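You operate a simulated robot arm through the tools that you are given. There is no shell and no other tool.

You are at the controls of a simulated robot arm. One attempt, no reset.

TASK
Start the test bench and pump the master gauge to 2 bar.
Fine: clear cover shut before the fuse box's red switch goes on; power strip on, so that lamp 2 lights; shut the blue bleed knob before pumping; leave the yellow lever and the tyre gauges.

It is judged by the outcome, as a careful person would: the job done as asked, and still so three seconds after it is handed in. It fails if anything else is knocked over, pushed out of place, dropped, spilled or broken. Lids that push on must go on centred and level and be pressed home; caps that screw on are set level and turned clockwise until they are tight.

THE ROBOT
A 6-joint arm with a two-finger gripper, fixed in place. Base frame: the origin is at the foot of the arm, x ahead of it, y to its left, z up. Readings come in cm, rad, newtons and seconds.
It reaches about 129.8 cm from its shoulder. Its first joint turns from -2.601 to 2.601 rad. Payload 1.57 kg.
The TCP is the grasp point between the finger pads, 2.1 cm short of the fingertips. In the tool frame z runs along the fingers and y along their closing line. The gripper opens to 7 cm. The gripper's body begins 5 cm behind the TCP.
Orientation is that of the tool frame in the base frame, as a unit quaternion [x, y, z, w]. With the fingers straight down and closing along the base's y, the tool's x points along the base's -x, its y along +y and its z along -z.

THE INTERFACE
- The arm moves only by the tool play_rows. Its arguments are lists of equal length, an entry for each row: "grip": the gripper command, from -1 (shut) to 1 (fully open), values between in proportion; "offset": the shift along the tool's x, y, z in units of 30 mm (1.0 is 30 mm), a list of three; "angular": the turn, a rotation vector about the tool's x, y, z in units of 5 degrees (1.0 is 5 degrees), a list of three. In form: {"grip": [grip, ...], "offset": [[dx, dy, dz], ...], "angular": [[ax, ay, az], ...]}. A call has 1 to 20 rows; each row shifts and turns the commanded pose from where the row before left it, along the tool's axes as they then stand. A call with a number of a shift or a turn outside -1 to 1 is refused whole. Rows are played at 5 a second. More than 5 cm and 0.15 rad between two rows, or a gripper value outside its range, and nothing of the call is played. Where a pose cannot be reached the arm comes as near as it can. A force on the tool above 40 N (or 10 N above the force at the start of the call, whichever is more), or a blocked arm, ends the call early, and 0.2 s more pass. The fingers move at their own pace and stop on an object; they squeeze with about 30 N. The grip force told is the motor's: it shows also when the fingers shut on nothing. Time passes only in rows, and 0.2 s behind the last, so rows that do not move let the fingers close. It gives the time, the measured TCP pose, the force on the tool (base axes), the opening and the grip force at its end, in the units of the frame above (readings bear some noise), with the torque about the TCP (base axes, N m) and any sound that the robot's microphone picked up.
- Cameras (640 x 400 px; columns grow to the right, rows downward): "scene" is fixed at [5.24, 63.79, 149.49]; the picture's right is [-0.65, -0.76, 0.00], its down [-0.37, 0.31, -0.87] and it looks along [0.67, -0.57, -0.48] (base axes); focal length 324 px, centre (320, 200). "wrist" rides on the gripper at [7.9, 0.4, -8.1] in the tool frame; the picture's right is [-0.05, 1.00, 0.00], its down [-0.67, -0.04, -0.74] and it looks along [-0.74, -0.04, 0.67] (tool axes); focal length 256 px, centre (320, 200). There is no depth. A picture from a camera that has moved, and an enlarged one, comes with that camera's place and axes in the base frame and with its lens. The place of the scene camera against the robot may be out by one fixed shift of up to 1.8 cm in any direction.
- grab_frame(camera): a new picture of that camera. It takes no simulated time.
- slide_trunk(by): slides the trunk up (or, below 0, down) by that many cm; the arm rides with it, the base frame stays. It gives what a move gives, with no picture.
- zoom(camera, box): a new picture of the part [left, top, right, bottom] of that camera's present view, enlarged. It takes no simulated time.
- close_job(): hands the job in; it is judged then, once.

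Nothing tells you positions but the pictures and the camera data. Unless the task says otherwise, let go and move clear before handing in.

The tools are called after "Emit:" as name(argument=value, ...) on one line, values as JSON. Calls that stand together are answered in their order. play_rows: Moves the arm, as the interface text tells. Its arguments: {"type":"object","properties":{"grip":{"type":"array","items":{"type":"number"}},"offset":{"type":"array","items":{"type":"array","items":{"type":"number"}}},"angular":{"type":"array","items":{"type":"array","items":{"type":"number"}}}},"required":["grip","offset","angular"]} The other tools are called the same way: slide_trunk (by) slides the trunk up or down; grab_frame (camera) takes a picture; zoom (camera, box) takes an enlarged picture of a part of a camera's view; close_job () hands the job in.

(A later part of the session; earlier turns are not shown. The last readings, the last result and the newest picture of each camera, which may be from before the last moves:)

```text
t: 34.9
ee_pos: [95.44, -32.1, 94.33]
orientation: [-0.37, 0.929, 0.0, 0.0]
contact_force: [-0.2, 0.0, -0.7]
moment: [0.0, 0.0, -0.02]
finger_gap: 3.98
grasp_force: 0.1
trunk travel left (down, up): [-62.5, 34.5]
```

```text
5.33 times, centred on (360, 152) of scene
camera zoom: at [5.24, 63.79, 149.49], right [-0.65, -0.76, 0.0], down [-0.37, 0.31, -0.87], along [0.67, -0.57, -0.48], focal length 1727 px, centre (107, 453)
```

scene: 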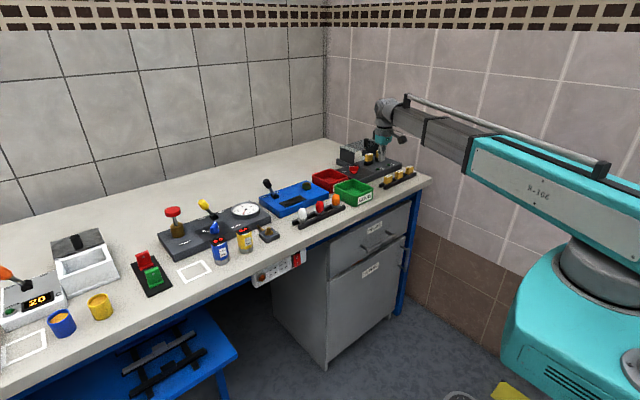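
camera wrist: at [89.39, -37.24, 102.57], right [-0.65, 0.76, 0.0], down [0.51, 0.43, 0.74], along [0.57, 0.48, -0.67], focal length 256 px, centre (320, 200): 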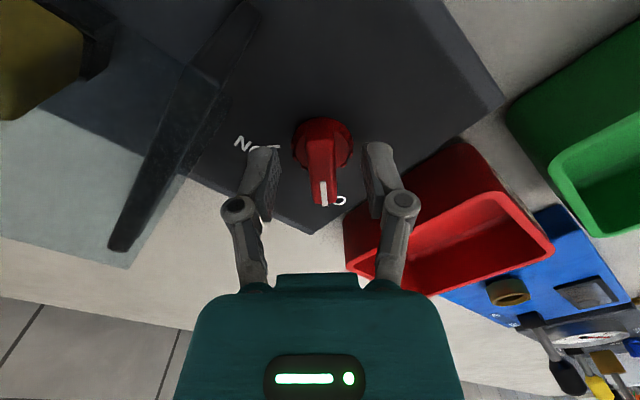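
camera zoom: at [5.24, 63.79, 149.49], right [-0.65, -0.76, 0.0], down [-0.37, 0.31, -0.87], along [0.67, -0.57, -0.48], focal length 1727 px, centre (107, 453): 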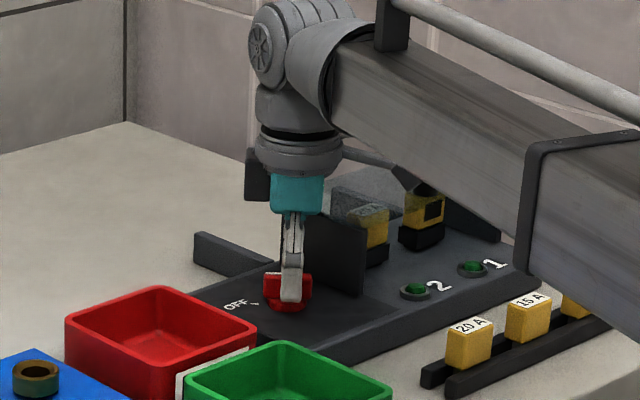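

The fingers straddle the bar well, centred on the knob. I'll close and then turn clockwise toward ON, starting with a partial turn.

Emit:
play_rows(grip=[-1, -1, -1, -1], offset=[[0, 0, 0], [0, 0, 0], [0, 0, 0], [0, 0, 0]], angular=[[0, 0, 0], [0, 0, 0], [0, 0, 0], [0, 0, 0]])

Emit:
play_rows(grip=[-1, -1, -1, -1, -1, -1, -1, -1], offset=[[0, 0, 0], [0, 0, 0], [0, 0, 0], [0, 0, 0], [0, 0, 0], [0, 0, 0], [0, 0, 0], [0, 0, 0]], angular=[[0, 0, 1], [0, 0, 1], [0, 0, 1], [0, 0, 1], [0, 0, 1], [0, 0, 1], [0, 0, 1], [0, 0, 1]])

Emit:
grab_frame(camera="wrist")

```text
t: 35.9
ee_pos: [95.39, -32.0, 94.4]
orientation: [-0.371, 0.929, 0.001, -0.001]
contact_force: [-7.1, 6.3, -2.4]
moment: [0.26, 0.03, 0.07]
finger_gap: 1.34
grasp_force: 31.5
trunk travel left (down, up): [-62.5, 34.5]
```

```text
t: 37.5
ee_pos: [95.3, -31.84, 94.41]
orientation: [-0.074, 0.997, 0.003, -0.003]
contact_force: [-3.3, 4.2, -1.4]
moment: [0.29, -0.49, -0.04]
finger_gap: 1.29
grasp_force: 31.8
trunk travel left (down, up): [-62.5, 34.5]
stopped in row 8: the force on the tool passed its limit at 40 N (the readings are from after the stop); the commanded pose is now the measured one
```

```text
taken
camera wrist: at [87.5, -32.65, 102.68], right [-0.1, 1.0, 0.01], down [0.67, 0.06, 0.74], along [0.74, 0.08, -0.67], focal length 256 px, centre (320, 200)
```

wrist: 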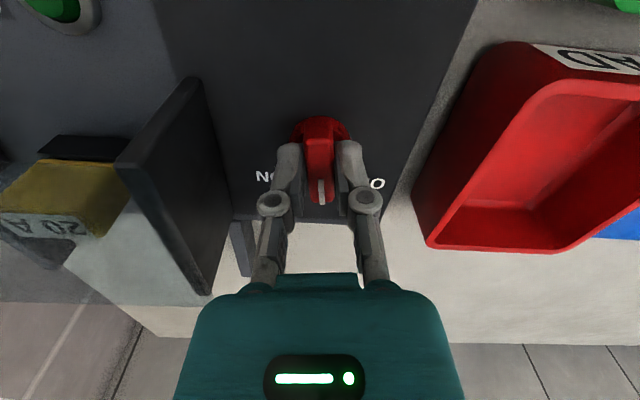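

The knob is turning but my grip is about 0.5 cm off its axis, which builds side force. I'll let go, re-centre forward along the bar, and regrip before turning the rest.

Emit:
play_rows(grip=[-0.2, -0.2, -0.2, -0.2, -1, -1, -1, -1], offset=[[0, 0, 0], [0, 0, 0], [-0.15, 0, 0], [0, 0, 0], [0, 0, 0], [0, 0, 0], [0, 0, 0], [0, 0, 0]], angular=[[0, 0, 0], [0, 0, 0], [0, 0, 0], [0, 0, 0], [0, 0, 0], [0, 0, 0], [0, 0, 0], [0, 0, 0]])

Emit:
zoom(camera="wrist", box=[240, 90, 400, 230])

```text
t: 39.3
ee_pos: [95.8, -31.94, 94.49]
orientation: [-0.075, 0.997, 0.002, -0.004]
contact_force: [-3.9, 12.2, -5.6]
moment: [0.34, -0.17, -0.05]
finger_gap: 1.29
grasp_force: 31.9
trunk travel left (down, up): [-62.5, 34.5]
```

```text
2.86 times, centred on (320, 160) of wrist
camera zoom: at [87.93, -32.58, 102.63], right [-0.1, 1.0, 0.01], down [0.67, 0.06, 0.74], along [0.74, 0.07, -0.67], focal length 731 px, centre (320, 314)
```

zoom: 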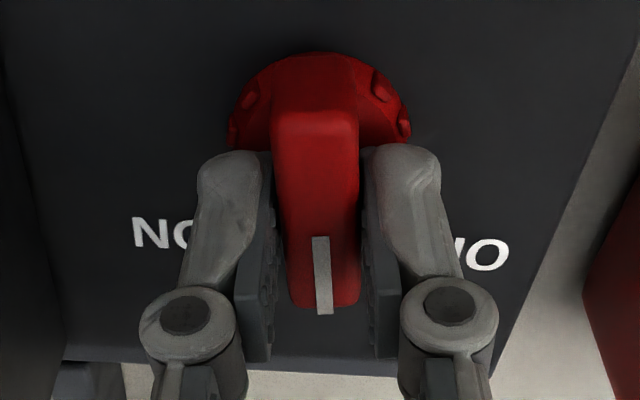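

Emit:
play_rows(grip=[-1, -1, -1, -1, -1, -1], offset=[[0, 0.05, 0], [0, 0, 0], [0, 0, 0], [0, 0, 0], [0, 0, 0], [0, 0, 0]], angular=[[0, 0, 0], [0, 0, 0.8], [0, 0, 0.8], [0, 0, 0.8], [0, 0, 0.8], [0, 0, 0]])

```text
t: 40.7
ee_pos: [95.72, -31.84, 94.45]
orientation: [0.066, 0.998, 0.002, -0.004]
contact_force: [-3.1, -3.9, -1.4]
moment: [-0.2, -0.89, -0.01]
finger_gap: 1.29
grasp_force: 31.9
trunk travel left (down, up): [-62.5, 34.5]
```

Forces are low now, so I'll continue turning toward ON.

Emit:
play_rows(grip=[-1, -1, -1, -1, -1, -1], offset=[[0, 0, 0], [0, 0, 0], [0, 0, 0], [0, 0, 0], [0, 0, 0], [0, 0, 0]], angular=[[0, 0, 0.8], [0, 0, 0.8], [0, 0, 0.8], [0, 0, 0.8], [0, 0, 0.8], [0, 0, 0]])

Emit:
grab_frame(camera="wrist")

Emit:
zoom(camera="wrist", box=[220, 80, 420, 230])

```text
t: 42.1
ee_pos: [95.63, -31.84, 94.41]
orientation: [0.239, 0.971, 0.002, -0.004]
contact_force: [-5.9, -6.7, -2.1]
moment: [-0.47, -0.51, -0.01]
finger_gap: 1.3
grasp_force: 32.5
trunk travel left (down, up): [-62.5, 34.5]
```

```text
taken
camera wrist: at [88.98, -27.89, 102.65], right [0.51, 0.86, 0.0], down [0.58, -0.34, 0.74], along [0.64, -0.38, -0.67], focal length 256 px, centre (320, 200)
```

wrist: 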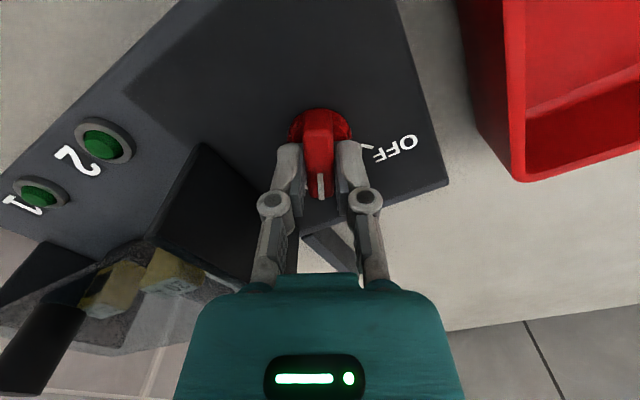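

```text
2.67 times, centred on (320, 155) of wrist
camera zoom: at [88.98, -27.89, 102.65], right [0.51, 0.86, 0.0], down [0.58, -0.34, 0.74], along [0.64, -0.38, -0.67], focal length 683 px, centre (320, 320)
```

zoom: 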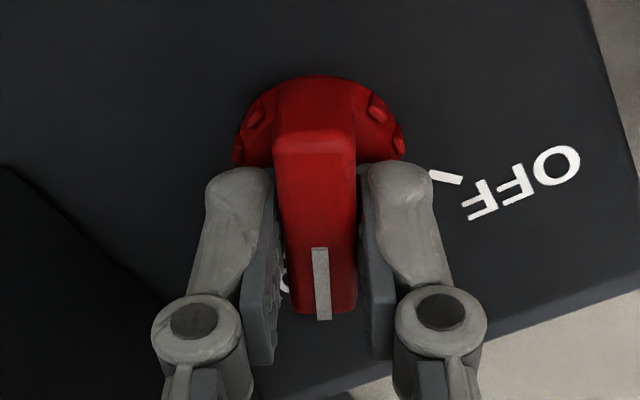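

Emit:
play_rows(grip=[-1, -1, -1, -1, -1], offset=[[0, 0, 0], [0, 0, 0], [0, 0, 0], [0, 0, 0], [0, 0, 0]], angular=[[0, 0, 0.8], [0, 0, 0.8], [0, 0, 0.8], [0, 0, 0.8], [0, 0, 0]])

Emit:
zoom(camera="wrist", box=[220, 80, 420, 230])

Emit:
zoom(camera="scene", box=[310, 115, 410, 190])

```text
t: 43.3
ee_pos: [95.68, -31.96, 94.38]
orientation: [0.372, 0.928, 0.001, -0.005]
contact_force: [-11.4, -10.9, -4.1]
moment: [-0.47, -0.04, -0.01]
finger_gap: 1.3
grasp_force: 31.9
trunk travel left (down, up): [-62.5, 34.5]
```

```text
2.67 times, centred on (320, 155) of wrist
camera zoom: at [90.34, -26.2, 102.65], right [0.73, 0.69, 0.0], down [0.46, -0.49, 0.74], along [0.51, -0.54, -0.67], focal length 683 px, centre (320, 320)
```

zoom: 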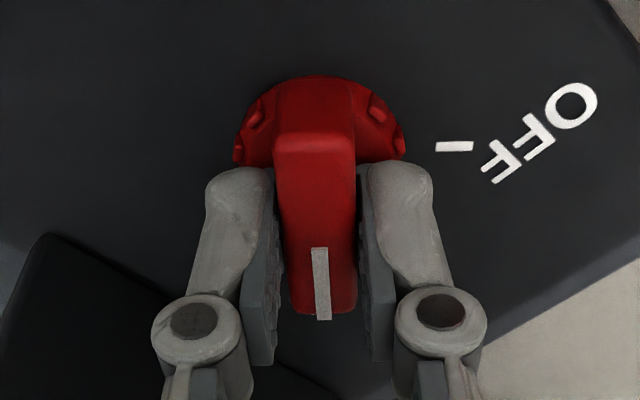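

```text
5.33 times, centred on (360, 152) of scene
camera zoom: at [5.24, 63.79, 149.49], right [-0.65, -0.76, 0.0], down [-0.37, 0.31, -0.87], along [0.67, -0.57, -0.48], focal length 1727 px, centre (107, 453)
```

zoom: 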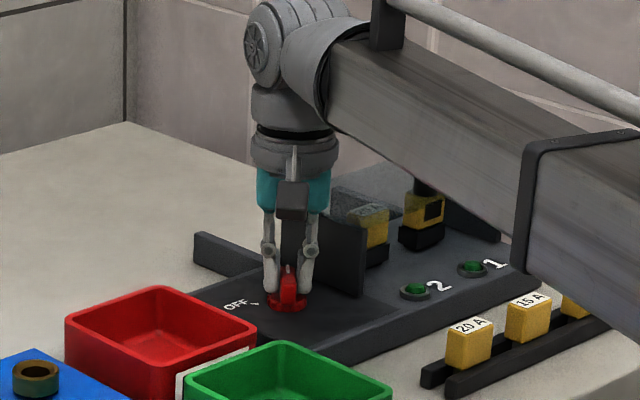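

Emit:
play_rows(grip=[-1, -1, -1], offset=[[0, -0.03, 0], [0, 0, 0], [0, 0, 0]], angular=[[0, 0, 0.3], [0, 0, 0.3], [0, 0, 0]])

Emit:
play_rows(grip=[0.14, 0.14, 0.14, 0.14], offset=[[0, 0, 0], [0, 0, 0], [0, 0, 0], [0, 0, 0]], angular=[[0, 0, 0], [0, 0, 0], [0, 0, 0], [0, 0, 0]])

Emit:
zoom(camera="wrist", box=[220, 80, 420, 230])

```text
t: 44.1
ee_pos: [95.69, -32.07, 94.4]
orientation: [0.395, 0.919, 0.001, -0.005]
contact_force: [-9.6, -10.1, -3.5]
moment: [-0.09, 0.33, 0.58]
finger_gap: 1.32
grasp_force: 31.8
trunk travel left (down, up): [-62.5, 34.5]
```

```text
t: 45.1
ee_pos: [95.79, -31.81, 94.42]
orientation: [0.395, 0.919, 0.001, -0.005]
contact_force: [0.0, 0.2, -0.4]
moment: [-0.01, 0.01, 0.01]
finger_gap: 3.96
grasp_force: 0.1
trunk travel left (down, up): [-62.5, 34.5]
```

```text
2.67 times, centred on (320, 155) of wrist
camera zoom: at [90.7, -25.8, 102.64], right [0.76, 0.65, 0.0], down [0.44, -0.51, 0.74], along [0.48, -0.56, -0.67], focal length 683 px, centre (320, 320)
```

zoom: 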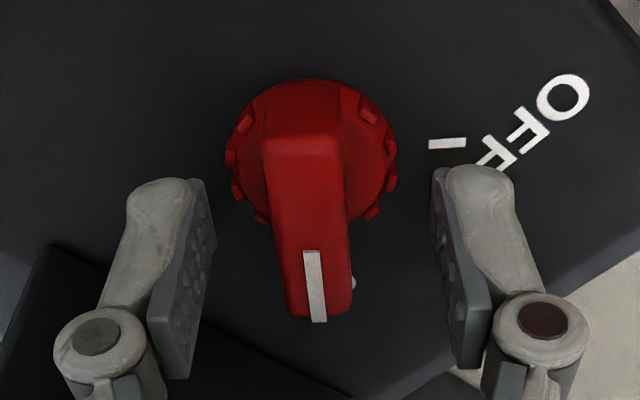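

The moment reading shows the knob reached its end stop, and it now points at ON. I'll open, rise, square the wrist and check from above.

Emit:
slide_trunk(by=14)

Emit:
play_rows(grip=[-1, -1, -1, -1, -1, -1, -1, -1, -1, -1, -1, -1], offset=[[0, 0, 0], [0, 0, 0], [0, 0, 0], [0, 0, 0], [0, 0, 0], [0, 0, 0], [0, 0, 0], [0, 0, 0], [0, 0, 0], [0, 0, 0], [0, 1, 0], [0, 0, 0]], angular=[[0, 0.1, -0.93], [0, 0, -0.93], [0, 0, -0.93], [0, 0, -0.93], [0, 0, -0.93], [0, 0, -0.93], [0, 0, -0.93], [0, 0, -0.93], [0, 0, -0.93], [0, 0, -0.93], [0, 0, 0], [0, 0, 0]])

Emit:
grab_frame(camera="wrist")

Emit:
zoom(camera="wrist", box=[160, 0, 400, 150])

```text
t: 46.8
ee_pos: [95.76, -31.8, 108.37]
orientation: [0.394, 0.919, 0.001, -0.004]
contact_force: [-0.3, 0.0, -0.3]
moment: [0.01, -0.03, 0.03]
finger_gap: 4.0
grasp_force: 0.1
trunk travel left (down, up): [-76.5, 20.5]
```

```text
t: 49.4
ee_pos: [95.76, -28.92, 108.36]
orientation: [0.0, 1.0, 0.005, -0.007]
contact_force: [-0.4, 1.3, 0.3]
moment: [0.0, -0.01, 0.01]
finger_gap: 0.0
grasp_force: 28.5
trunk travel left (down, up): [-76.5, 20.5]
```

```text
taken
camera wrist: at [88.04, -28.53, 116.68], right [0.05, 1.0, 0.01], down [0.68, -0.04, 0.74], along [0.73, -0.03, -0.68], focal length 256 px, centre (320, 200)
```

wrist: 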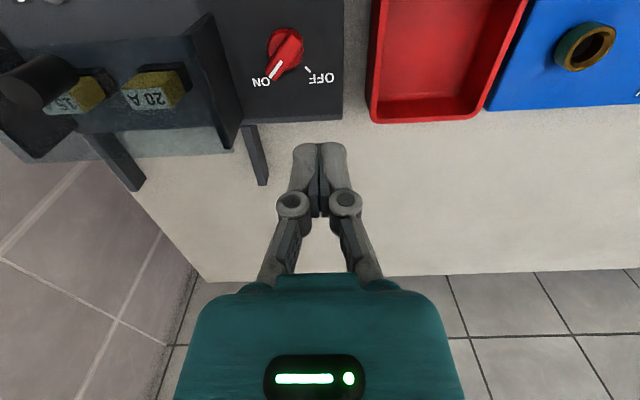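

```text
2.67 times, centred on (280, 75) of wrist
camera zoom: at [88.04, -28.53, 116.68], right [0.05, 1.0, 0.01], down [0.68, -0.04, 0.74], along [0.73, -0.03, -0.68], focal length 683 px, centre (427, 533)
```

zoom: 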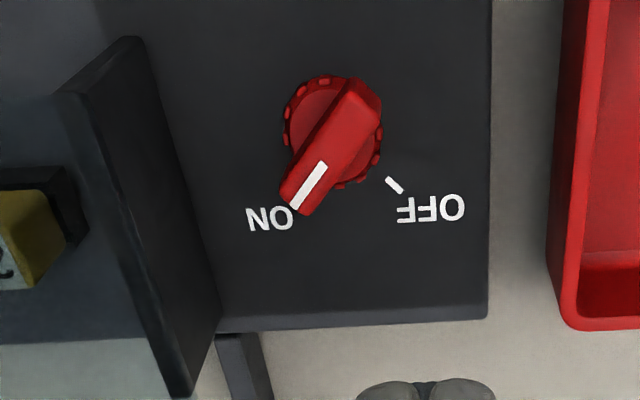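

The knob points at ON and the cover is still shut. Next is the power strip, so I'll retract in front of the bench near y=17.

Emit:
play_rows(grip=[-1, -1, -1, -1, -1, -1, -1, -1, -1, -1, -1, -1, -1, -1, -1, -1, -1], offset=[[0.85, 1, 0], [0.85, 1, 0], [0.85, 1, 0], [0.85, 1, 0], [0.85, 1, 0], [0.85, 1, 0], [0.85, 1, 0], [0.85, 1, 0], [0.85, 1, 0], [0.85, 1, 0], [0.85, 1, 0], [0.85, 1, 0], [0.85, 1, 0], [0.85, 1, 0], [0.85, 1, 0], [0.5, 0, 0], [0, 0, 0]], angular=[[0.11, -0.16, 0], [0, 0, 0], [0, 0, 0], [0, 0, 0], [0, 0, 0], [0, 0, 0], [0, 0, 0], [0, 0, 0], [0, 0, 0], [0, 0, 0], [0, 0, 0], [0, 0, 0], [0, 0, 0], [0, 0, 0], [0, 0, 0], [0, 0, 0], [0, 0, 0]])

Emit:
grab_frame(camera="wrist")

Emit:
grab_frame(camera="scene")

```text
t: 53.0
ee_pos: [55.81, 16.09, 108.4]
orientation: [-0.001, 1.0, 0.001, 0.0]
contact_force: [0.5, -0.3, -0.2]
moment: [0.01, 0.05, -0.03]
finger_gap: 0.0
grasp_force: 28.4
trunk travel left (down, up): [-76.5, 20.5]
```

```text
taken
camera wrist: at [47.96, 16.57, 116.58], right [0.05, 1.0, 0.0], down [0.67, -0.04, 0.74], along [0.74, -0.04, -0.67], focal length 256 px, centre (320, 200)
```

wrist: 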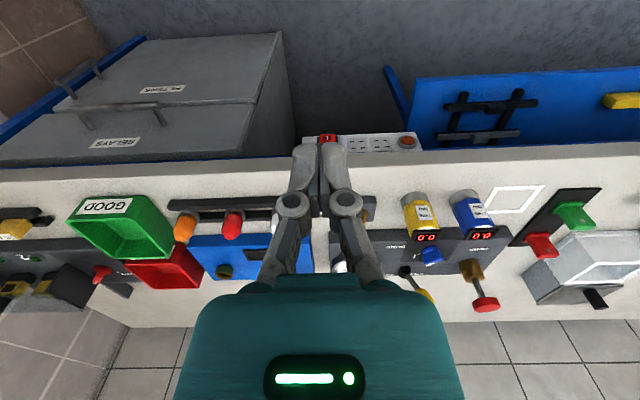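

```text
taken
```

scene: 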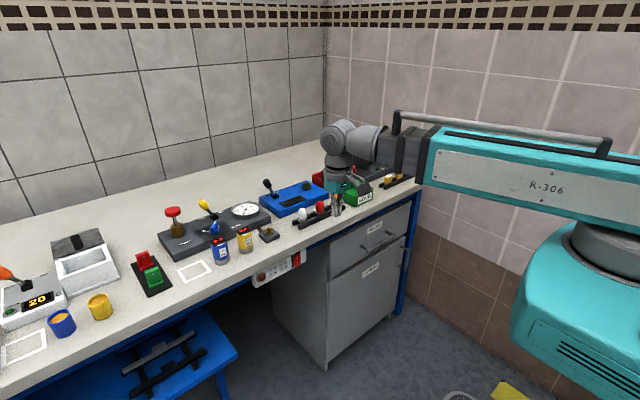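

I'll tilt the gripper forward about 45° so the fingers can press the rocker horizontally and the camera looks straight at the strip. I'll do this in small steps to learn the wrist geometry.

Emit:
play_rows(grip=[-1, -1, -1, -1], offset=[[-0.52, 0, -0.023], [-0.52, 0, -0.023], [-0.52, 0, -0.023], [0, 0, 0]], angular=[[0, -1, 0], [0, -1, 0], [0, -1, 0], [0, 0, 0]])

```text
t: 54.0
ee_pos: [60.47, 16.32, 109.12]
orientation: [0.001, 0.991, 0.0, 0.131]
contact_force: [0.2, -0.3, 0.8]
moment: [0.01, 0.0, 0.0]
finger_gap: 0.0
grasp_force: 28.6
trunk travel left (down, up): [-76.5, 20.5]
```

Emit:
play_rows(grip=[-1, -1, -1, -1, -1, -1, -1], offset=[[-0.52, 0, -0.023], [-0.52, 0, -0.023], [-0.52, 0, -0.023], [-0.52, 0, -0.023], [-0.52, 0, -0.023], [-0.52, 0, -0.023], [0, 0, 0]], angular=[[0, -1, 0], [0, -1, 0], [0, -1, 0], [0, -1, 0], [0, -1, 0], [0, -1, 0], [0, 0, 0]])

Emit:
grab_frame(camera="wrist")

```text
t: 55.6
ee_pos: [68.47, 16.3, 113.84]
orientation: [0.001, 0.923, 0.0, 0.384]
contact_force: [0.1, -1.6, 0.2]
moment: [-0.02, -0.01, 0.03]
finger_gap: 0.02
grasp_force: 28.9
trunk travel left (down, up): [-76.5, 20.5]
```

```text
taken
camera wrist: at [57.21, 16.59, 114.04], right [0.04, 1.0, 0.04], down [-0.06, -0.04, 1.0], along [1.0, -0.04, 0.06], focal length 256 px, centre (320, 200)
```

wrist: 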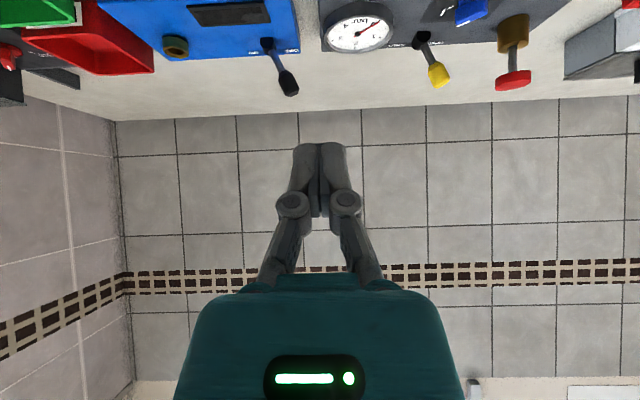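

The tilt works, and the camera now looks level and forward with the picture upside down. I'll retract a bit further from the bench edge, then lower the trunk to the power strip's height.

Emit:
play_rows(grip=[-1, -1, -1, -1], offset=[[0.705, 0, -0.709], [0.705, 0, -0.709], [0.705, 0, -0.709], [0, 0, 0]], angular=[[0, 0, 0], [0, 0, 0], [0, 0, 0], [0, 0, 0]])

Emit:
slide_trunk(by=-14)

Emit:
grab_frame(camera="wrist")

Emit:
grab_frame(camera="scene")

```text
t: 56.6
ee_pos: [63.72, 17.33, 113.91]
orientation: [0.0, 0.924, 0.001, 0.382]
contact_force: [0.2, -0.4, -1.1]
moment: [0.04, 0.01, -0.02]
finger_gap: 0.0
grasp_force: 28.8
out of reach, approached as far as the arm can: row 2, 3
trunk travel left (down, up): [-76.5, 20.5]
```

```text
t: 58.3
ee_pos: [63.87, 17.42, 99.8]
orientation: [0.001, 0.924, 0.0, 0.382]
contact_force: [0.1, 0.0, 1.0]
moment: [-0.01, -0.01, 0.04]
finger_gap: 0.0
grasp_force: 29.1
trunk travel left (down, up): [-62.5, 34.5]
```

```text
taken
camera wrist: at [52.46, 17.81, 100.04], right [0.04, 1.0, 0.04], down [-0.05, -0.04, 1.0], along [1.0, -0.04, 0.05], focal length 256 px, centre (320, 200)
```

wrist: 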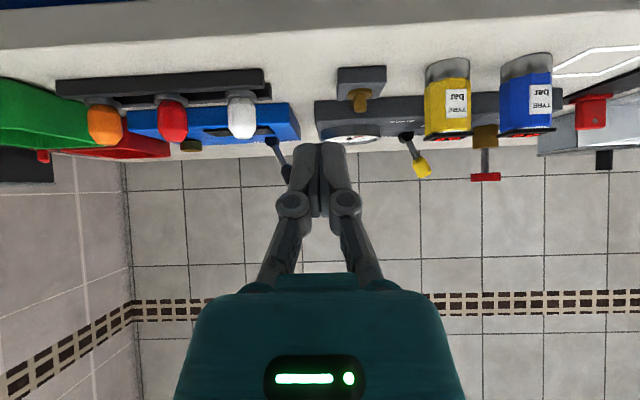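

```text
taken
```

scene: 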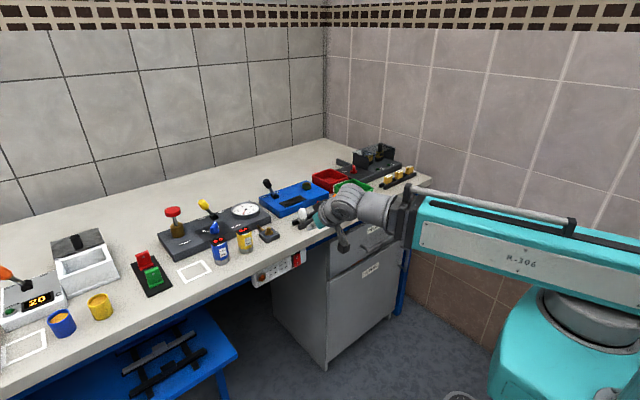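

The arm is at its shortest reach here, with the tip about 5 cm in front of the bench edge. I'll lower further so the strip comes into view.

Emit:
slide_trunk(by=-12)

Emit:
grab_frame(camera="wrist")

Emit:
zoom(camera="wrist", box=[220, 20, 460, 170])

Emit:
zoom(camera="scene", box=[240, 180, 380, 300])

```text
t: 59.8
ee_pos: [63.71, 17.37, 87.79]
orientation: [0.001, 0.924, 0.0, 0.382]
contact_force: [0.1, -0.3, -0.7]
moment: [0.0, -0.03, 0.02]
finger_gap: 0.0
grasp_force: 28.3
trunk travel left (down, up): [-50.5, 46.5]
```

```text
taken
camera wrist: at [52.46, 17.81, 88.04], right [0.04, 1.0, 0.04], down [-0.05, -0.04, 1.0], along [1.0, -0.04, 0.05], focal length 256 px, centre (320, 200)
```

wrist: 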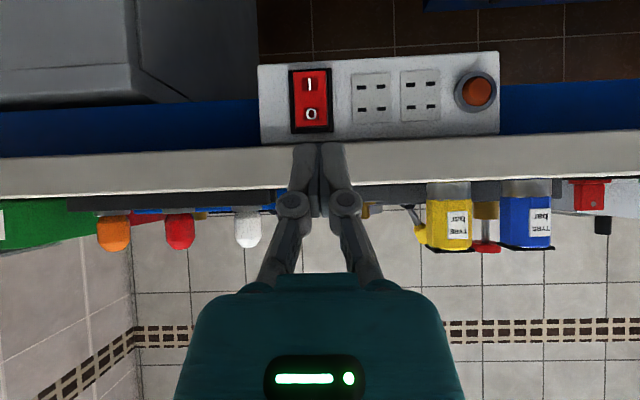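

```text
2.67 times, centred on (340, 95) of wrist
camera zoom: at [52.46, 17.81, 88.04], right [0.04, 1.0, 0.04], down [-0.05, -0.04, 1.0], along [1.0, -0.04, 0.05], focal length 683 px, centre (267, 480)
```

zoom: 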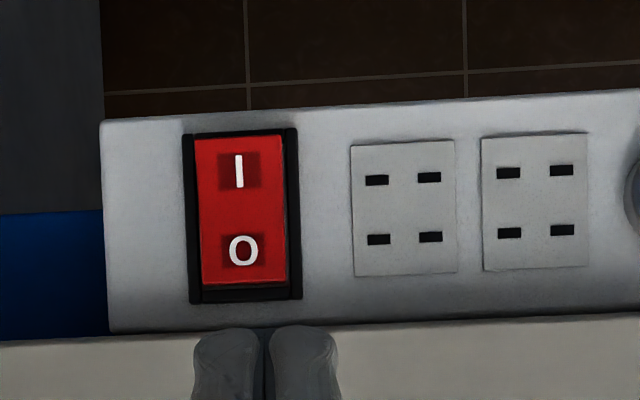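

```text
3.33 times, centred on (310, 240) of scene
camera zoom: at [5.24, 63.79, 149.49], right [-0.65, -0.76, 0.0], down [-0.37, 0.31, -0.87], along [0.67, -0.57, -0.48], focal length 1079 px, centre (353, 67)
```

zoom: 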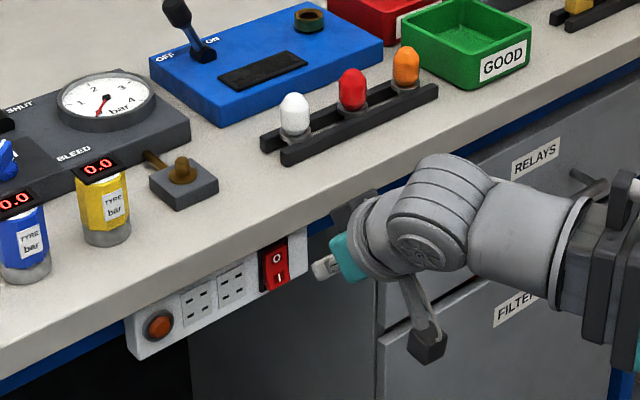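

The picture is upside down: "I" is the lower half of the rocker and sticks out. Triangulating puts the rocker at x≈73, y≈16.6, z 78.9–83.3, with "I" at z≈79.8. I'll shift slightly in y and lower so the fingertip faces the "I" end.

Emit:
play_rows(grip=[-1, -1, -1], offset=[[0, -0.27, 0], [0, 0, 0], [0, 0, 0]], angular=[[0, 0, 0], [0, 0, 0], [0, 0, 0]])

Emit:
slide_trunk(by=-7.1)

Emit:
grab_frame(camera="wrist")

Emit:
zoom(camera="wrist", box=[220, 100, 420, 250])

Emit:
zoom(camera="scene", box=[240, 200, 360, 300])

```text
t: 60.6
ee_pos: [63.99, 16.67, 87.79]
orientation: [0.0, 0.924, 0.001, 0.382]
contact_force: [-0.2, -0.3, 0.1]
moment: [-0.02, -0.03, 0.01]
finger_gap: 0.02
grasp_force: 28.6
trunk travel left (down, up): [-50.5, 46.5]
```

```text
t: 61.7
ee_pos: [64.0, 16.7, 80.69]
orientation: [0.0, 0.924, 0.0, 0.382]
contact_force: [-0.2, 0.3, -0.6]
moment: [-0.02, 0.03, 0.0]
finger_gap: 0.0
grasp_force: 28.1
trunk travel left (down, up): [-43.4, 53.6]
```

```text
taken
camera wrist: at [52.72, 17.1, 80.94], right [0.04, 1.0, 0.04], down [-0.05, -0.04, 1.0], along [1.0, -0.04, 0.05], focal length 256 px, centre (320, 200)
```

wrist: 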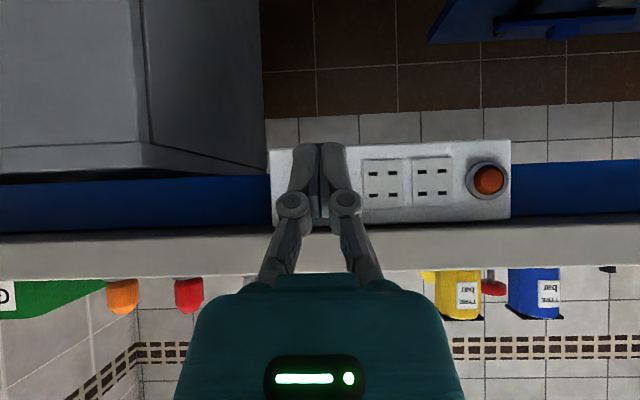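

```text
2.67 times, centred on (320, 175) of wrist
camera zoom: at [52.72, 17.1, 80.94], right [0.04, 1.0, 0.04], down [-0.05, -0.04, 1.0], along [1.0, -0.04, 0.05], focal length 683 px, centre (320, 267)
```

zoom: 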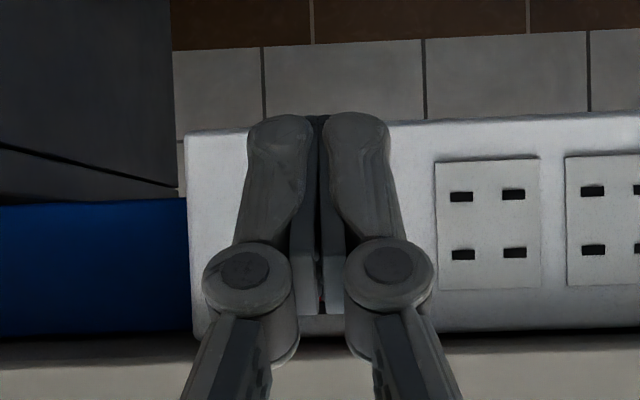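

```text
4.00 times, centred on (300, 250) of scene
camera zoom: at [5.24, 63.79, 149.49], right [-0.65, -0.76, 0.0], down [-0.37, 0.31, -0.87], along [0.67, -0.57, -0.48], focal length 1295 px, centre (400, 0)
```

zoom: 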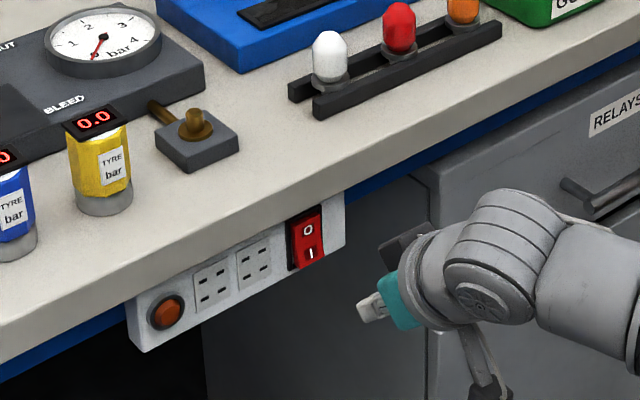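

The fingertip corner is lined up with the "I" end (z≈79.7, y≈16.7). I'll advance toward the rocker in slow, small steps.

Emit:
play_rows(grip=[-1, -1, -1, -1, -1], offset=[[-0.705, 0, 0.709], [-0.705, 0, 0.709], [-0.106, 0, 0.106], [-0.106, 0, 0.106], [0, 0, 0]], angular=[[0, 0, 0], [0, 0, 0], [0, 0, 0], [0, 0, 0], [0, 0, 0]])

Emit:
zoom(camera="scene", box=[260, 220, 340, 290])

Emit:
grab_frame(camera="wrist")

```text
t: 62.9
ee_pos: [70.94, 16.79, 80.7]
orientation: [0.0, 0.924, 0.0, 0.381]
contact_force: [-0.4, 0.1, -0.1]
moment: [0.0, -0.01, 0.01]
finger_gap: 0.0
grasp_force: 28.6
trunk travel left (down, up): [-43.4, 53.6]
```

```text
5.71 times, centred on (300, 255) of scene
camera zoom: at [5.24, 63.79, 149.49], right [-0.65, -0.76, 0.0], down [-0.37, 0.31, -0.87], along [0.67, -0.57, -0.48], focal length 1850 px, centre (434, -114)
```

zoom: 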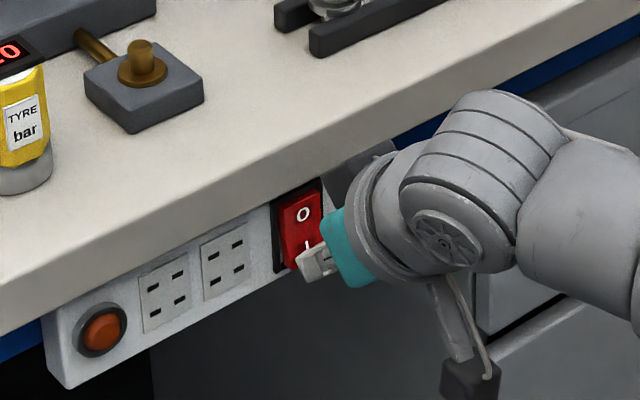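

```text
taken
camera wrist: at [59.62, 17.11, 80.93], right [0.04, 1.0, 0.04], down [-0.05, -0.04, 1.0], along [1.0, -0.04, 0.05], focal length 256 px, centre (320, 200)
```

wrist: 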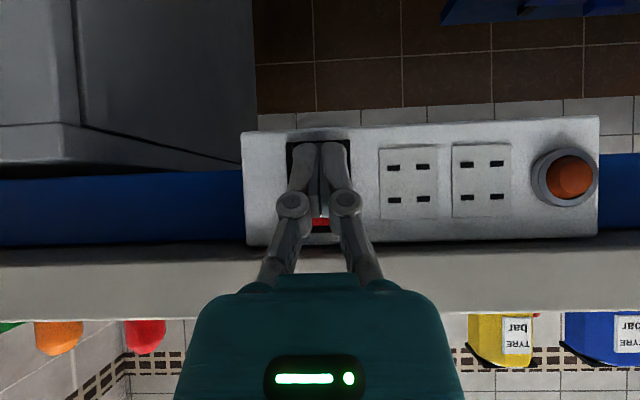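

Emit:
play_rows(grip=[-1, -1, -1, -1, -1], offset=[[-0.0705, 0, 0.0709], [-0.0705, 0, 0.0709], [-0.0705, 0, 0.0709], [-0.0705, 0, 0.0709], [0, 0, 0]], angular=[[0, 0, 0], [0, 0, 0], [0, 0, 0], [0, 0, 0], [0, 0, 0]])

Emit:
zoom(camera="scene", box=[260, 220, 340, 290])

```text
t: 63.9
ee_pos: [71.57, 16.71, 80.76]
orientation: [0.001, 0.926, 0.001, 0.378]
contact_force: [-9.0, 1.0, 0.0]
moment: [0.04, 0.05, 0.02]
finger_gap: 0.59
grasp_force: 28.5
trunk travel left (down, up): [-43.4, 53.6]
stopped in row 5: the force on the tool passed its limit at 42 N (the readings are from after the stop); the commanded pose is now the measured one
```

```text
5.71 times, centred on (300, 255) of scene
camera zoom: at [5.24, 63.79, 149.49], right [-0.65, -0.76, 0.0], down [-0.37, 0.31, -0.87], along [0.67, -0.57, -0.48], focal length 1850 px, centre (434, -114)
```

zoom: 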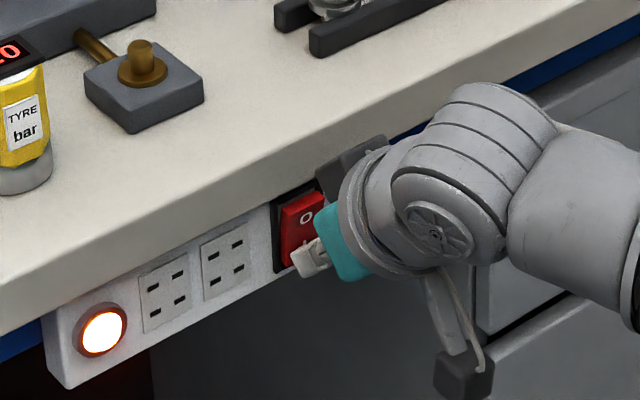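

The strip's lamp has lit, so the rocker is on. I'll back straight out and check that it stays on and that lamp 2 is lit.

Emit:
play_rows(grip=[-1, -1, -1, -1], offset=[[0.35, 0, -0.35], [0.705, 0, -0.709], [0.705, 0, -0.709], [0, 0, 0]], angular=[[0, 0, 0], [0, 0, 0], [0, 0, 0], [0, 0, 0]])

Emit:
zoom(camera="scene", box=[240, 220, 340, 290])

Emit:
zoom(camera="scene", box=[310, 125, 430, 200])

Emit:
grab_frame(camera="wrist")

```text
t: 64.9
ee_pos: [64.05, 16.69, 80.71]
orientation: [0.001, 0.926, 0.001, 0.378]
contact_force: [0.5, -0.2, -1.3]
moment: [0.0, -0.01, 0.01]
finger_gap: 0.0
grasp_force: 28.4
trunk travel left (down, up): [-43.4, 53.6]
```

```text
5.71 times, centred on (290, 255) of scene
camera zoom: at [5.24, 63.79, 149.49], right [-0.65, -0.76, 0.0], down [-0.37, 0.31, -0.87], along [0.67, -0.57, -0.48], focal length 1850 px, centre (491, -114)
```

zoom: 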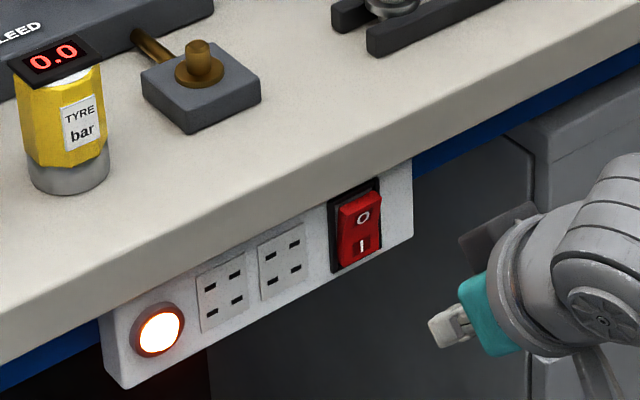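

```text
5.33 times, centred on (370, 162) of scene
camera zoom: at [5.24, 63.79, 149.49], right [-0.65, -0.76, 0.0], down [-0.37, 0.31, -0.87], along [0.67, -0.57, -0.48], focal length 1727 px, centre (53, 400)
```

zoom: 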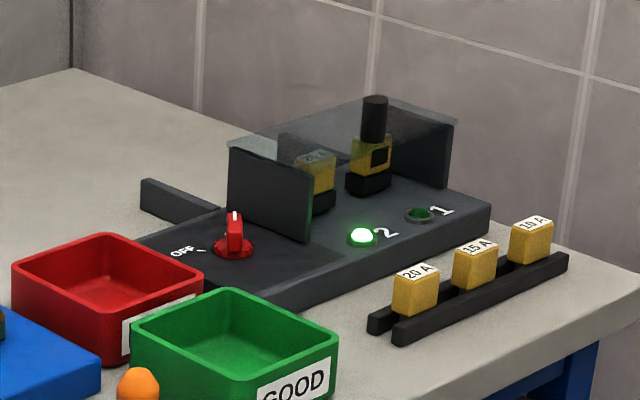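

```text
taken
camera wrist: at [52.81, 17.09, 80.93], right [0.04, 1.0, 0.04], down [-0.05, -0.04, 1.0], along [1.0, -0.04, 0.04], focal length 256 px, centre (320, 200)
```

wrist: 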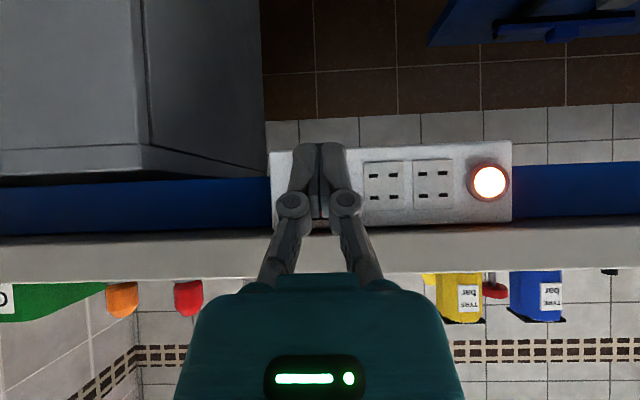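

Lamp 2 is lit and the strip is on. Now for the gauge panel: I'll raise the trunk and straighten the gripper again.

Emit:
slide_trunk(by=33)

Emit:
play_rows(grip=[-1, -1, -1, -1, -1, -1, -1, -1, -1, -1], offset=[[0.52, 0, -0.023], [0.52, 0, -0.023], [0.52, 0, -0.023], [0.52, 0, -0.023], [0.52, 0, -0.023], [0.52, 0, -0.023], [0.52, 0, -0.023], [0.52, 0, -0.023], [0.46, 0, -0.02], [0, 0, 0]], angular=[[0, 1, 0], [0, 1, 0], [0, 1, 0], [0, 1, 0], [0, 1, 0], [0, 1, 0], [0, 1, 0], [0, 1, 0], [0, 0.89, 0], [0, 0, 0]])

```text
t: 68.2
ee_pos: [64.14, 16.53, 113.53]
orientation: [0.001, 0.926, 0.001, 0.378]
contact_force: [0.3, -0.4, -0.5]
moment: [-0.01, 0.02, 0.0]
finger_gap: 0.02
grasp_force: 28.4
trunk travel left (down, up): [-76.4, 20.6]
```

```text
t: 70.4
ee_pos: [51.72, 16.55, 108.31]
orientation: [-0.001, 1.0, 0.0, -0.001]
contact_force: [0.5, 0.4, 0.4]
moment: [-0.04, -0.01, 0.02]
finger_gap: 0.02
grasp_force: 28.4
trunk travel left (down, up): [-76.4, 20.6]
```

Emit:
play_rows(grip=[-1, -1, -1, -1, -1, -1, -1, -1, -1, -1, -1, -1, -1, -1, -1], offset=[[-0.95, 0.42, 0], [-0.95, 0.42, 0], [-0.95, 0.42, 0], [-0.95, 0.42, 0], [-0.95, 0.42, 0], [-0.95, 0.42, 0], [-0.95, 0.42, 0], [-0.95, 0.42, 0], [-0.95, 0.42, 0], [-0.95, 0.42, 0], [-0.95, 0.42, 0], [-0.95, 0.42, 0], [-0.95, 0.42, 0], [-0.95, 0.42, 0], [0, 0, 0]], angular=[[0, 0, 0], [0, 0, 0], [0, 0, 0], [0, 0, 0], [0, 0, 0], [0, 0, 0], [0, 0, 0], [0, 0, 0], [0, 0, 0], [0, 0, 0], [0, 0, 0], [0, 0, 0], [0, 0, 0], [0, 0, 0], [0, 0, 0]])

Emit:
grab_frame(camera="wrist")

Emit:
zoom(camera="wrist", box=[220, 0, 460, 150])

```text
t: 73.6
ee_pos: [91.54, 34.28, 108.36]
orientation: [0.0, 1.0, 0.001, -0.001]
contact_force: [0.2, 1.0, 0.5]
moment: [0.02, -0.01, -0.03]
finger_gap: 0.0
grasp_force: 28.7
out of reach, approached as far as the arm can: row 13
trunk travel left (down, up): [-76.4, 20.6]
```

```text
taken
camera wrist: at [83.64, 34.75, 116.47], right [0.05, 1.0, 0.0], down [0.67, -0.04, 0.74], along [0.74, -0.04, -0.67], focal length 256 px, centre (320, 200)
```

wrist: 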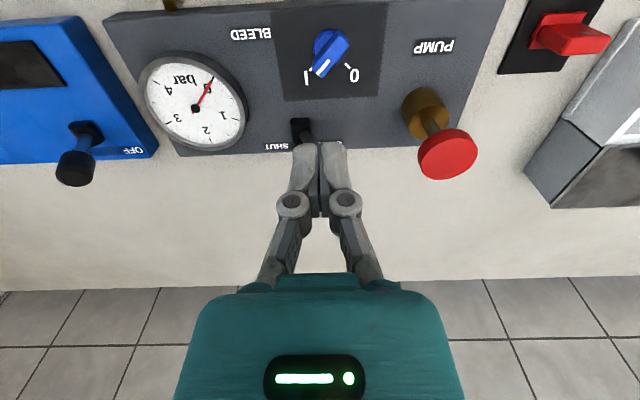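

```text
2.67 times, centred on (340, 75) of wrist
camera zoom: at [83.64, 34.75, 116.47], right [0.05, 1.0, 0.0], down [0.67, -0.04, 0.74], along [0.74, -0.04, -0.67], focal length 683 px, centre (267, 533)
```

zoom: 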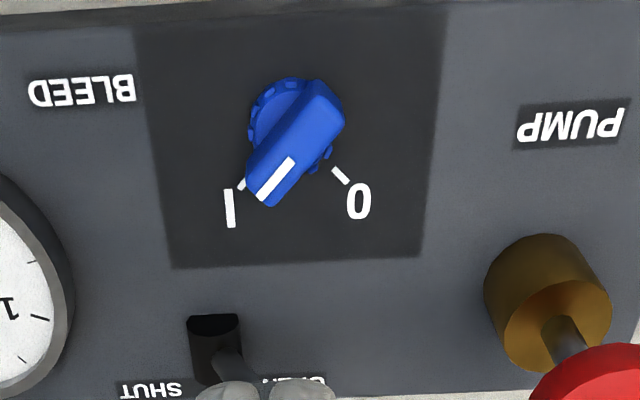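

The blue knob points at "1" (bleed open), and "0" (shut) is 90° counter-clockwise seen from above. The knob centre is about (91.6, 35.1). I'll align the opened fingers across the bar, as I did for the red knob.

Emit:
play_rows(grip=[0.14, 0.14, 0.14, 0.14, 0.14, 0.14, 0.14, 0.14, 0.14, 0.14, 0.14], offset=[[0, 0.29, 0], [0, 0, 0], [0, 0, 0], [0, 0, 0], [0, 0, 0], [0, 0, 0], [0, 0, 0], [0, 0, 0], [0, 0, 0], [0, 0, 0], [0, 0, 0]], angular=[[0, 0, 0], [0, 0, 1], [0, 0, 1], [0, 0, 1], [0, 0, 1], [0, 0, 1], [0, 0, 1], [0, 0, 1], [0, 0, 1], [0, 0, 0.9], [0, 0, 0]])

Emit:
slide_trunk(by=-8)

Emit:
grab_frame(camera="wrist")

Emit:
zoom(camera="wrist", box=[240, 40, 400, 160])

```text
t: 76.0
ee_pos: [91.49, 35.21, 108.28]
orientation: [0.38, 0.925, 0.001, 0.0]
contact_force: [-0.2, 0.3, -0.4]
moment: [-0.03, 0.0, -0.02]
finger_gap: 4.0
grasp_force: 0.0
trunk travel left (down, up): [-76.4, 20.6]
```

```text
t: 77.2
ee_pos: [91.54, 35.06, 100.23]
orientation: [0.378, 0.926, 0.002, -0.001]
contact_force: [-0.1, -0.2, 0.4]
moment: [-0.02, -0.02, 0.03]
finger_gap: 3.96
grasp_force: 0.0
trunk travel left (down, up): [-68.4, 28.6]
```

```text
taken
camera wrist: at [86.21, 40.96, 108.49], right [0.74, 0.67, 0.0], down [0.45, -0.49, 0.74], along [0.5, -0.55, -0.67], focal length 256 px, centre (320, 200)
```

wrist: 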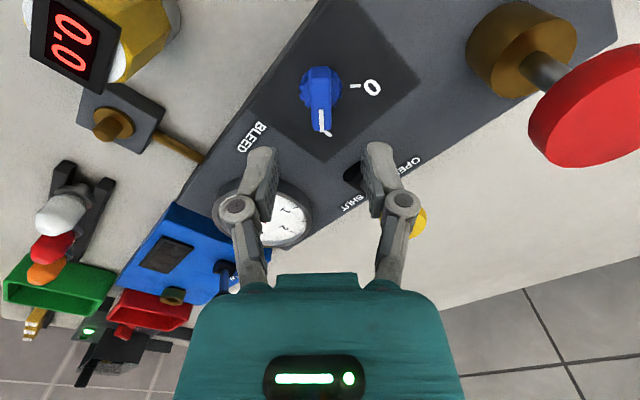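

```text
3.33 times, centred on (320, 100) of wrist
camera zoom: at [86.21, 40.96, 108.49], right [0.74, 0.67, 0.0], down [0.45, -0.49, 0.74], along [0.5, -0.55, -0.67], focal length 853 px, centre (320, 533)
```

zoom: 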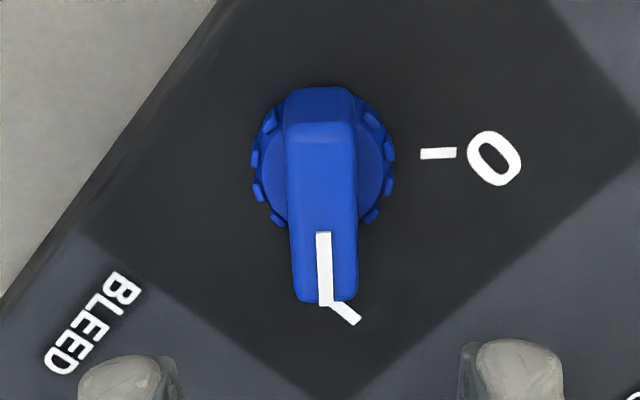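

The gauge panel top is at about z=91.3 and the knob is centred under the TCP. I'll lower and close on it.

Emit:
slide_trunk(by=-6.05)

Emit:
zoom(camera="wrist", box=[220, 100, 420, 230])

Emit:
zoom(camera="scene", box=[150, 170, 310, 280])

```text
t: 78.2
ee_pos: [91.46, 35.25, 94.24]
orientation: [0.379, 0.925, 0.001, -0.001]
contact_force: [0.7, -0.1, 1.0]
moment: [-0.03, -0.02, 0.03]
finger_gap: 3.99
grasp_force: 0.1
trunk travel left (down, up): [-62.4, 34.6]
```

```text
3.08 times, centred on (320, 165) of wrist
camera zoom: at [86.21, 40.96, 102.44], right [0.74, 0.67, 0.0], down [0.45, -0.49, 0.74], along [0.5, -0.55, -0.67], focal length 788 px, centre (320, 308)
```

zoom: 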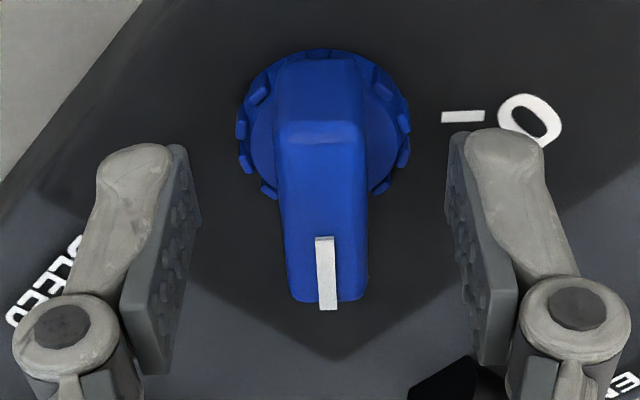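

```text
3.64 times, centred on (230, 225) of scene
camera zoom: at [5.24, 63.79, 149.49], right [-0.65, -0.76, 0.0], down [-0.37, 0.31, -0.87], along [0.67, -0.57, -0.48], focal length 1177 px, centre (647, 109)
```

zoom: 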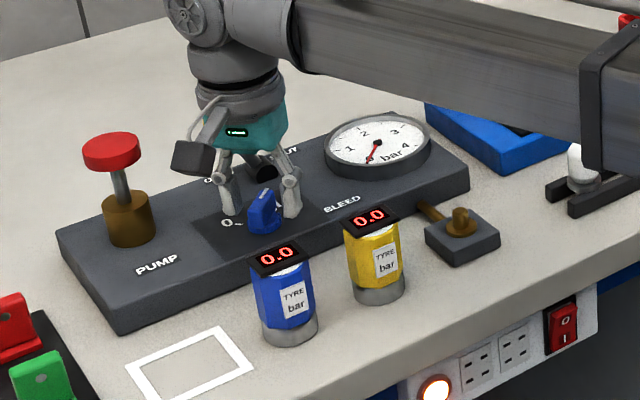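

Emit:
play_rows(grip=[-1, -1, -1, -1], offset=[[0, 0, 0], [0, 0, 0], [0, 0, 0], [0, 0, 0]], angular=[[0, 0, 0], [0, 0, 0], [0, 0, 0], [0, 0, 0]])

Emit:
play_rows(grip=[-1, -1, -1, -1, -1], offset=[[0, 0, 0], [0, 0, 0], [0, 0, 0], [0, 0, 0], [0, 0, 0]], angular=[[0, 0, -0.8], [0, 0, -0.8], [0, 0, -0.8], [0, 0, -0.8], [0, 0, 0]])

```text
t: 79.2
ee_pos: [91.58, 35.04, 94.33]
orientation: [0.379, 0.925, 0.0, 0.0]
contact_force: [5.7, 5.4, 6.6]
moment: [0.12, -0.07, -0.02]
finger_gap: 1.32
grasp_force: 31.5
trunk travel left (down, up): [-62.4, 34.6]
```

```text
t: 80.4
ee_pos: [91.58, 35.13, 94.19]
orientation: [0.246, 0.969, 0.001, 0.0]
contact_force: [11.4, 6.1, 11.9]
moment: [0.37, 0.32, -0.02]
finger_gap: 1.28
grasp_force: 32.2
trunk travel left (down, up): [-62.4, 34.6]
```

Emit:
play_rows(grip=[-1, -1, -1, -1, -1, -1], offset=[[-0.05, 0.025, 0], [0, 0, 0], [0, 0, 0], [0, 0, 0], [0, 0, 0], [0, 0, 0]], angular=[[0, 0, 0], [0, 0, -0.8], [0, 0, -0.8], [0, 0, -0.8], [0, 0, -0.8], [0, 0, 0]])

```text
t: 81.8
ee_pos: [91.66, 35.19, 94.2]
orientation: [0.109, 0.994, 0.001, 0.0]
contact_force: [-5.8, 11.7, 0.5]
moment: [0.45, 1.02, -0.06]
finger_gap: 1.31
grasp_force: 31.6
trunk travel left (down, up): [-62.4, 34.6]
```

Emit:
play_rows(grip=[-1, -1, -1, -1, -1, -1, -1], offset=[[0.015, 0.035, 0], [0, 0, 0], [0, 0, 0], [0, 0, 0], [0, 0, 0], [0, 0, 0], [0, 0, 0]], angular=[[0, 0, 0], [0, 0, -0.8], [0, 0, -0.8], [0, 0, -0.8], [0, 0, -0.8], [0, 0, -0.8], [0, 0, 0]])

Emit:
grab_frame(camera="wrist")

```text
t: 83.4
ee_pos: [91.55, 35.21, 94.28]
orientation: [-0.065, 0.998, 0.001, 0.0]
contact_force: [-12.1, -0.2, -8.7]
moment: [0.06, -0.45, 0.02]
finger_gap: 1.31
grasp_force: 32.3
trunk travel left (down, up): [-62.4, 34.6]
```

```text
taken
camera wrist: at [83.72, 34.58, 102.43], right [-0.08, 1.0, 0.0], down [0.67, 0.05, 0.74], along [0.74, 0.06, -0.67], focal length 256 px, centre (320, 200)
```

wrist: 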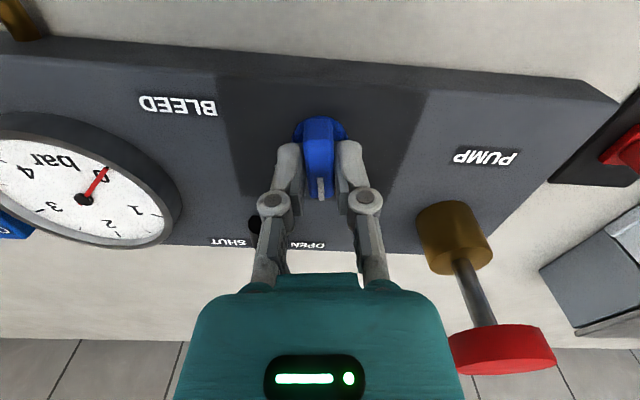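

The knob is turning. Before continuing, I'll check from the scene camera that the gripper stays clear of the yellow lever.

Emit:
zoom(camera="scene", box=[160, 170, 280, 260])

```text
4.44 times, centred on (220, 215) of scene
camera zoom: at [5.24, 63.79, 149.49], right [-0.65, -0.76, 0.0], down [-0.37, 0.31, -0.87], along [0.67, -0.57, -0.48], focal length 1439 px, centre (764, 133)
```

zoom: 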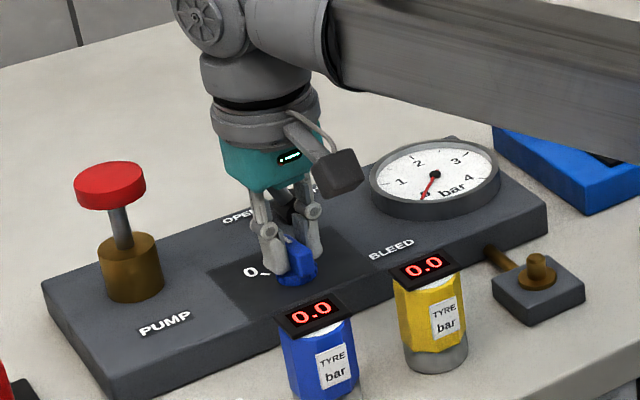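

The gripper stays well clear of the lever. I'll continue turning toward 0 with a small centring correction.

Emit:
play_rows(grip=[-1, -1, -1, -1, -1, -1, -1], offset=[[0.035, 0, 0], [0, 0, 0], [0, 0, 0], [0, 0, 0], [0, 0, 0], [0, 0, 0], [0, 0, 0]], angular=[[0, 0, 0], [0, 0, -0.8], [0, 0, -0.8], [0, 0, -0.8], [0, 0, -0.8], [0, 0, -0.8], [0, 0, 0]])

```text
t: 85.0
ee_pos: [91.43, 35.25, 94.21]
orientation: [-0.238, 0.971, 0.0, -0.001]
contact_force: [-14.9, 0.4, -8.4]
moment: [-0.1, 0.44, -0.02]
finger_gap: 1.33
grasp_force: 32.2
trunk travel left (down, up): [-62.4, 34.6]
```

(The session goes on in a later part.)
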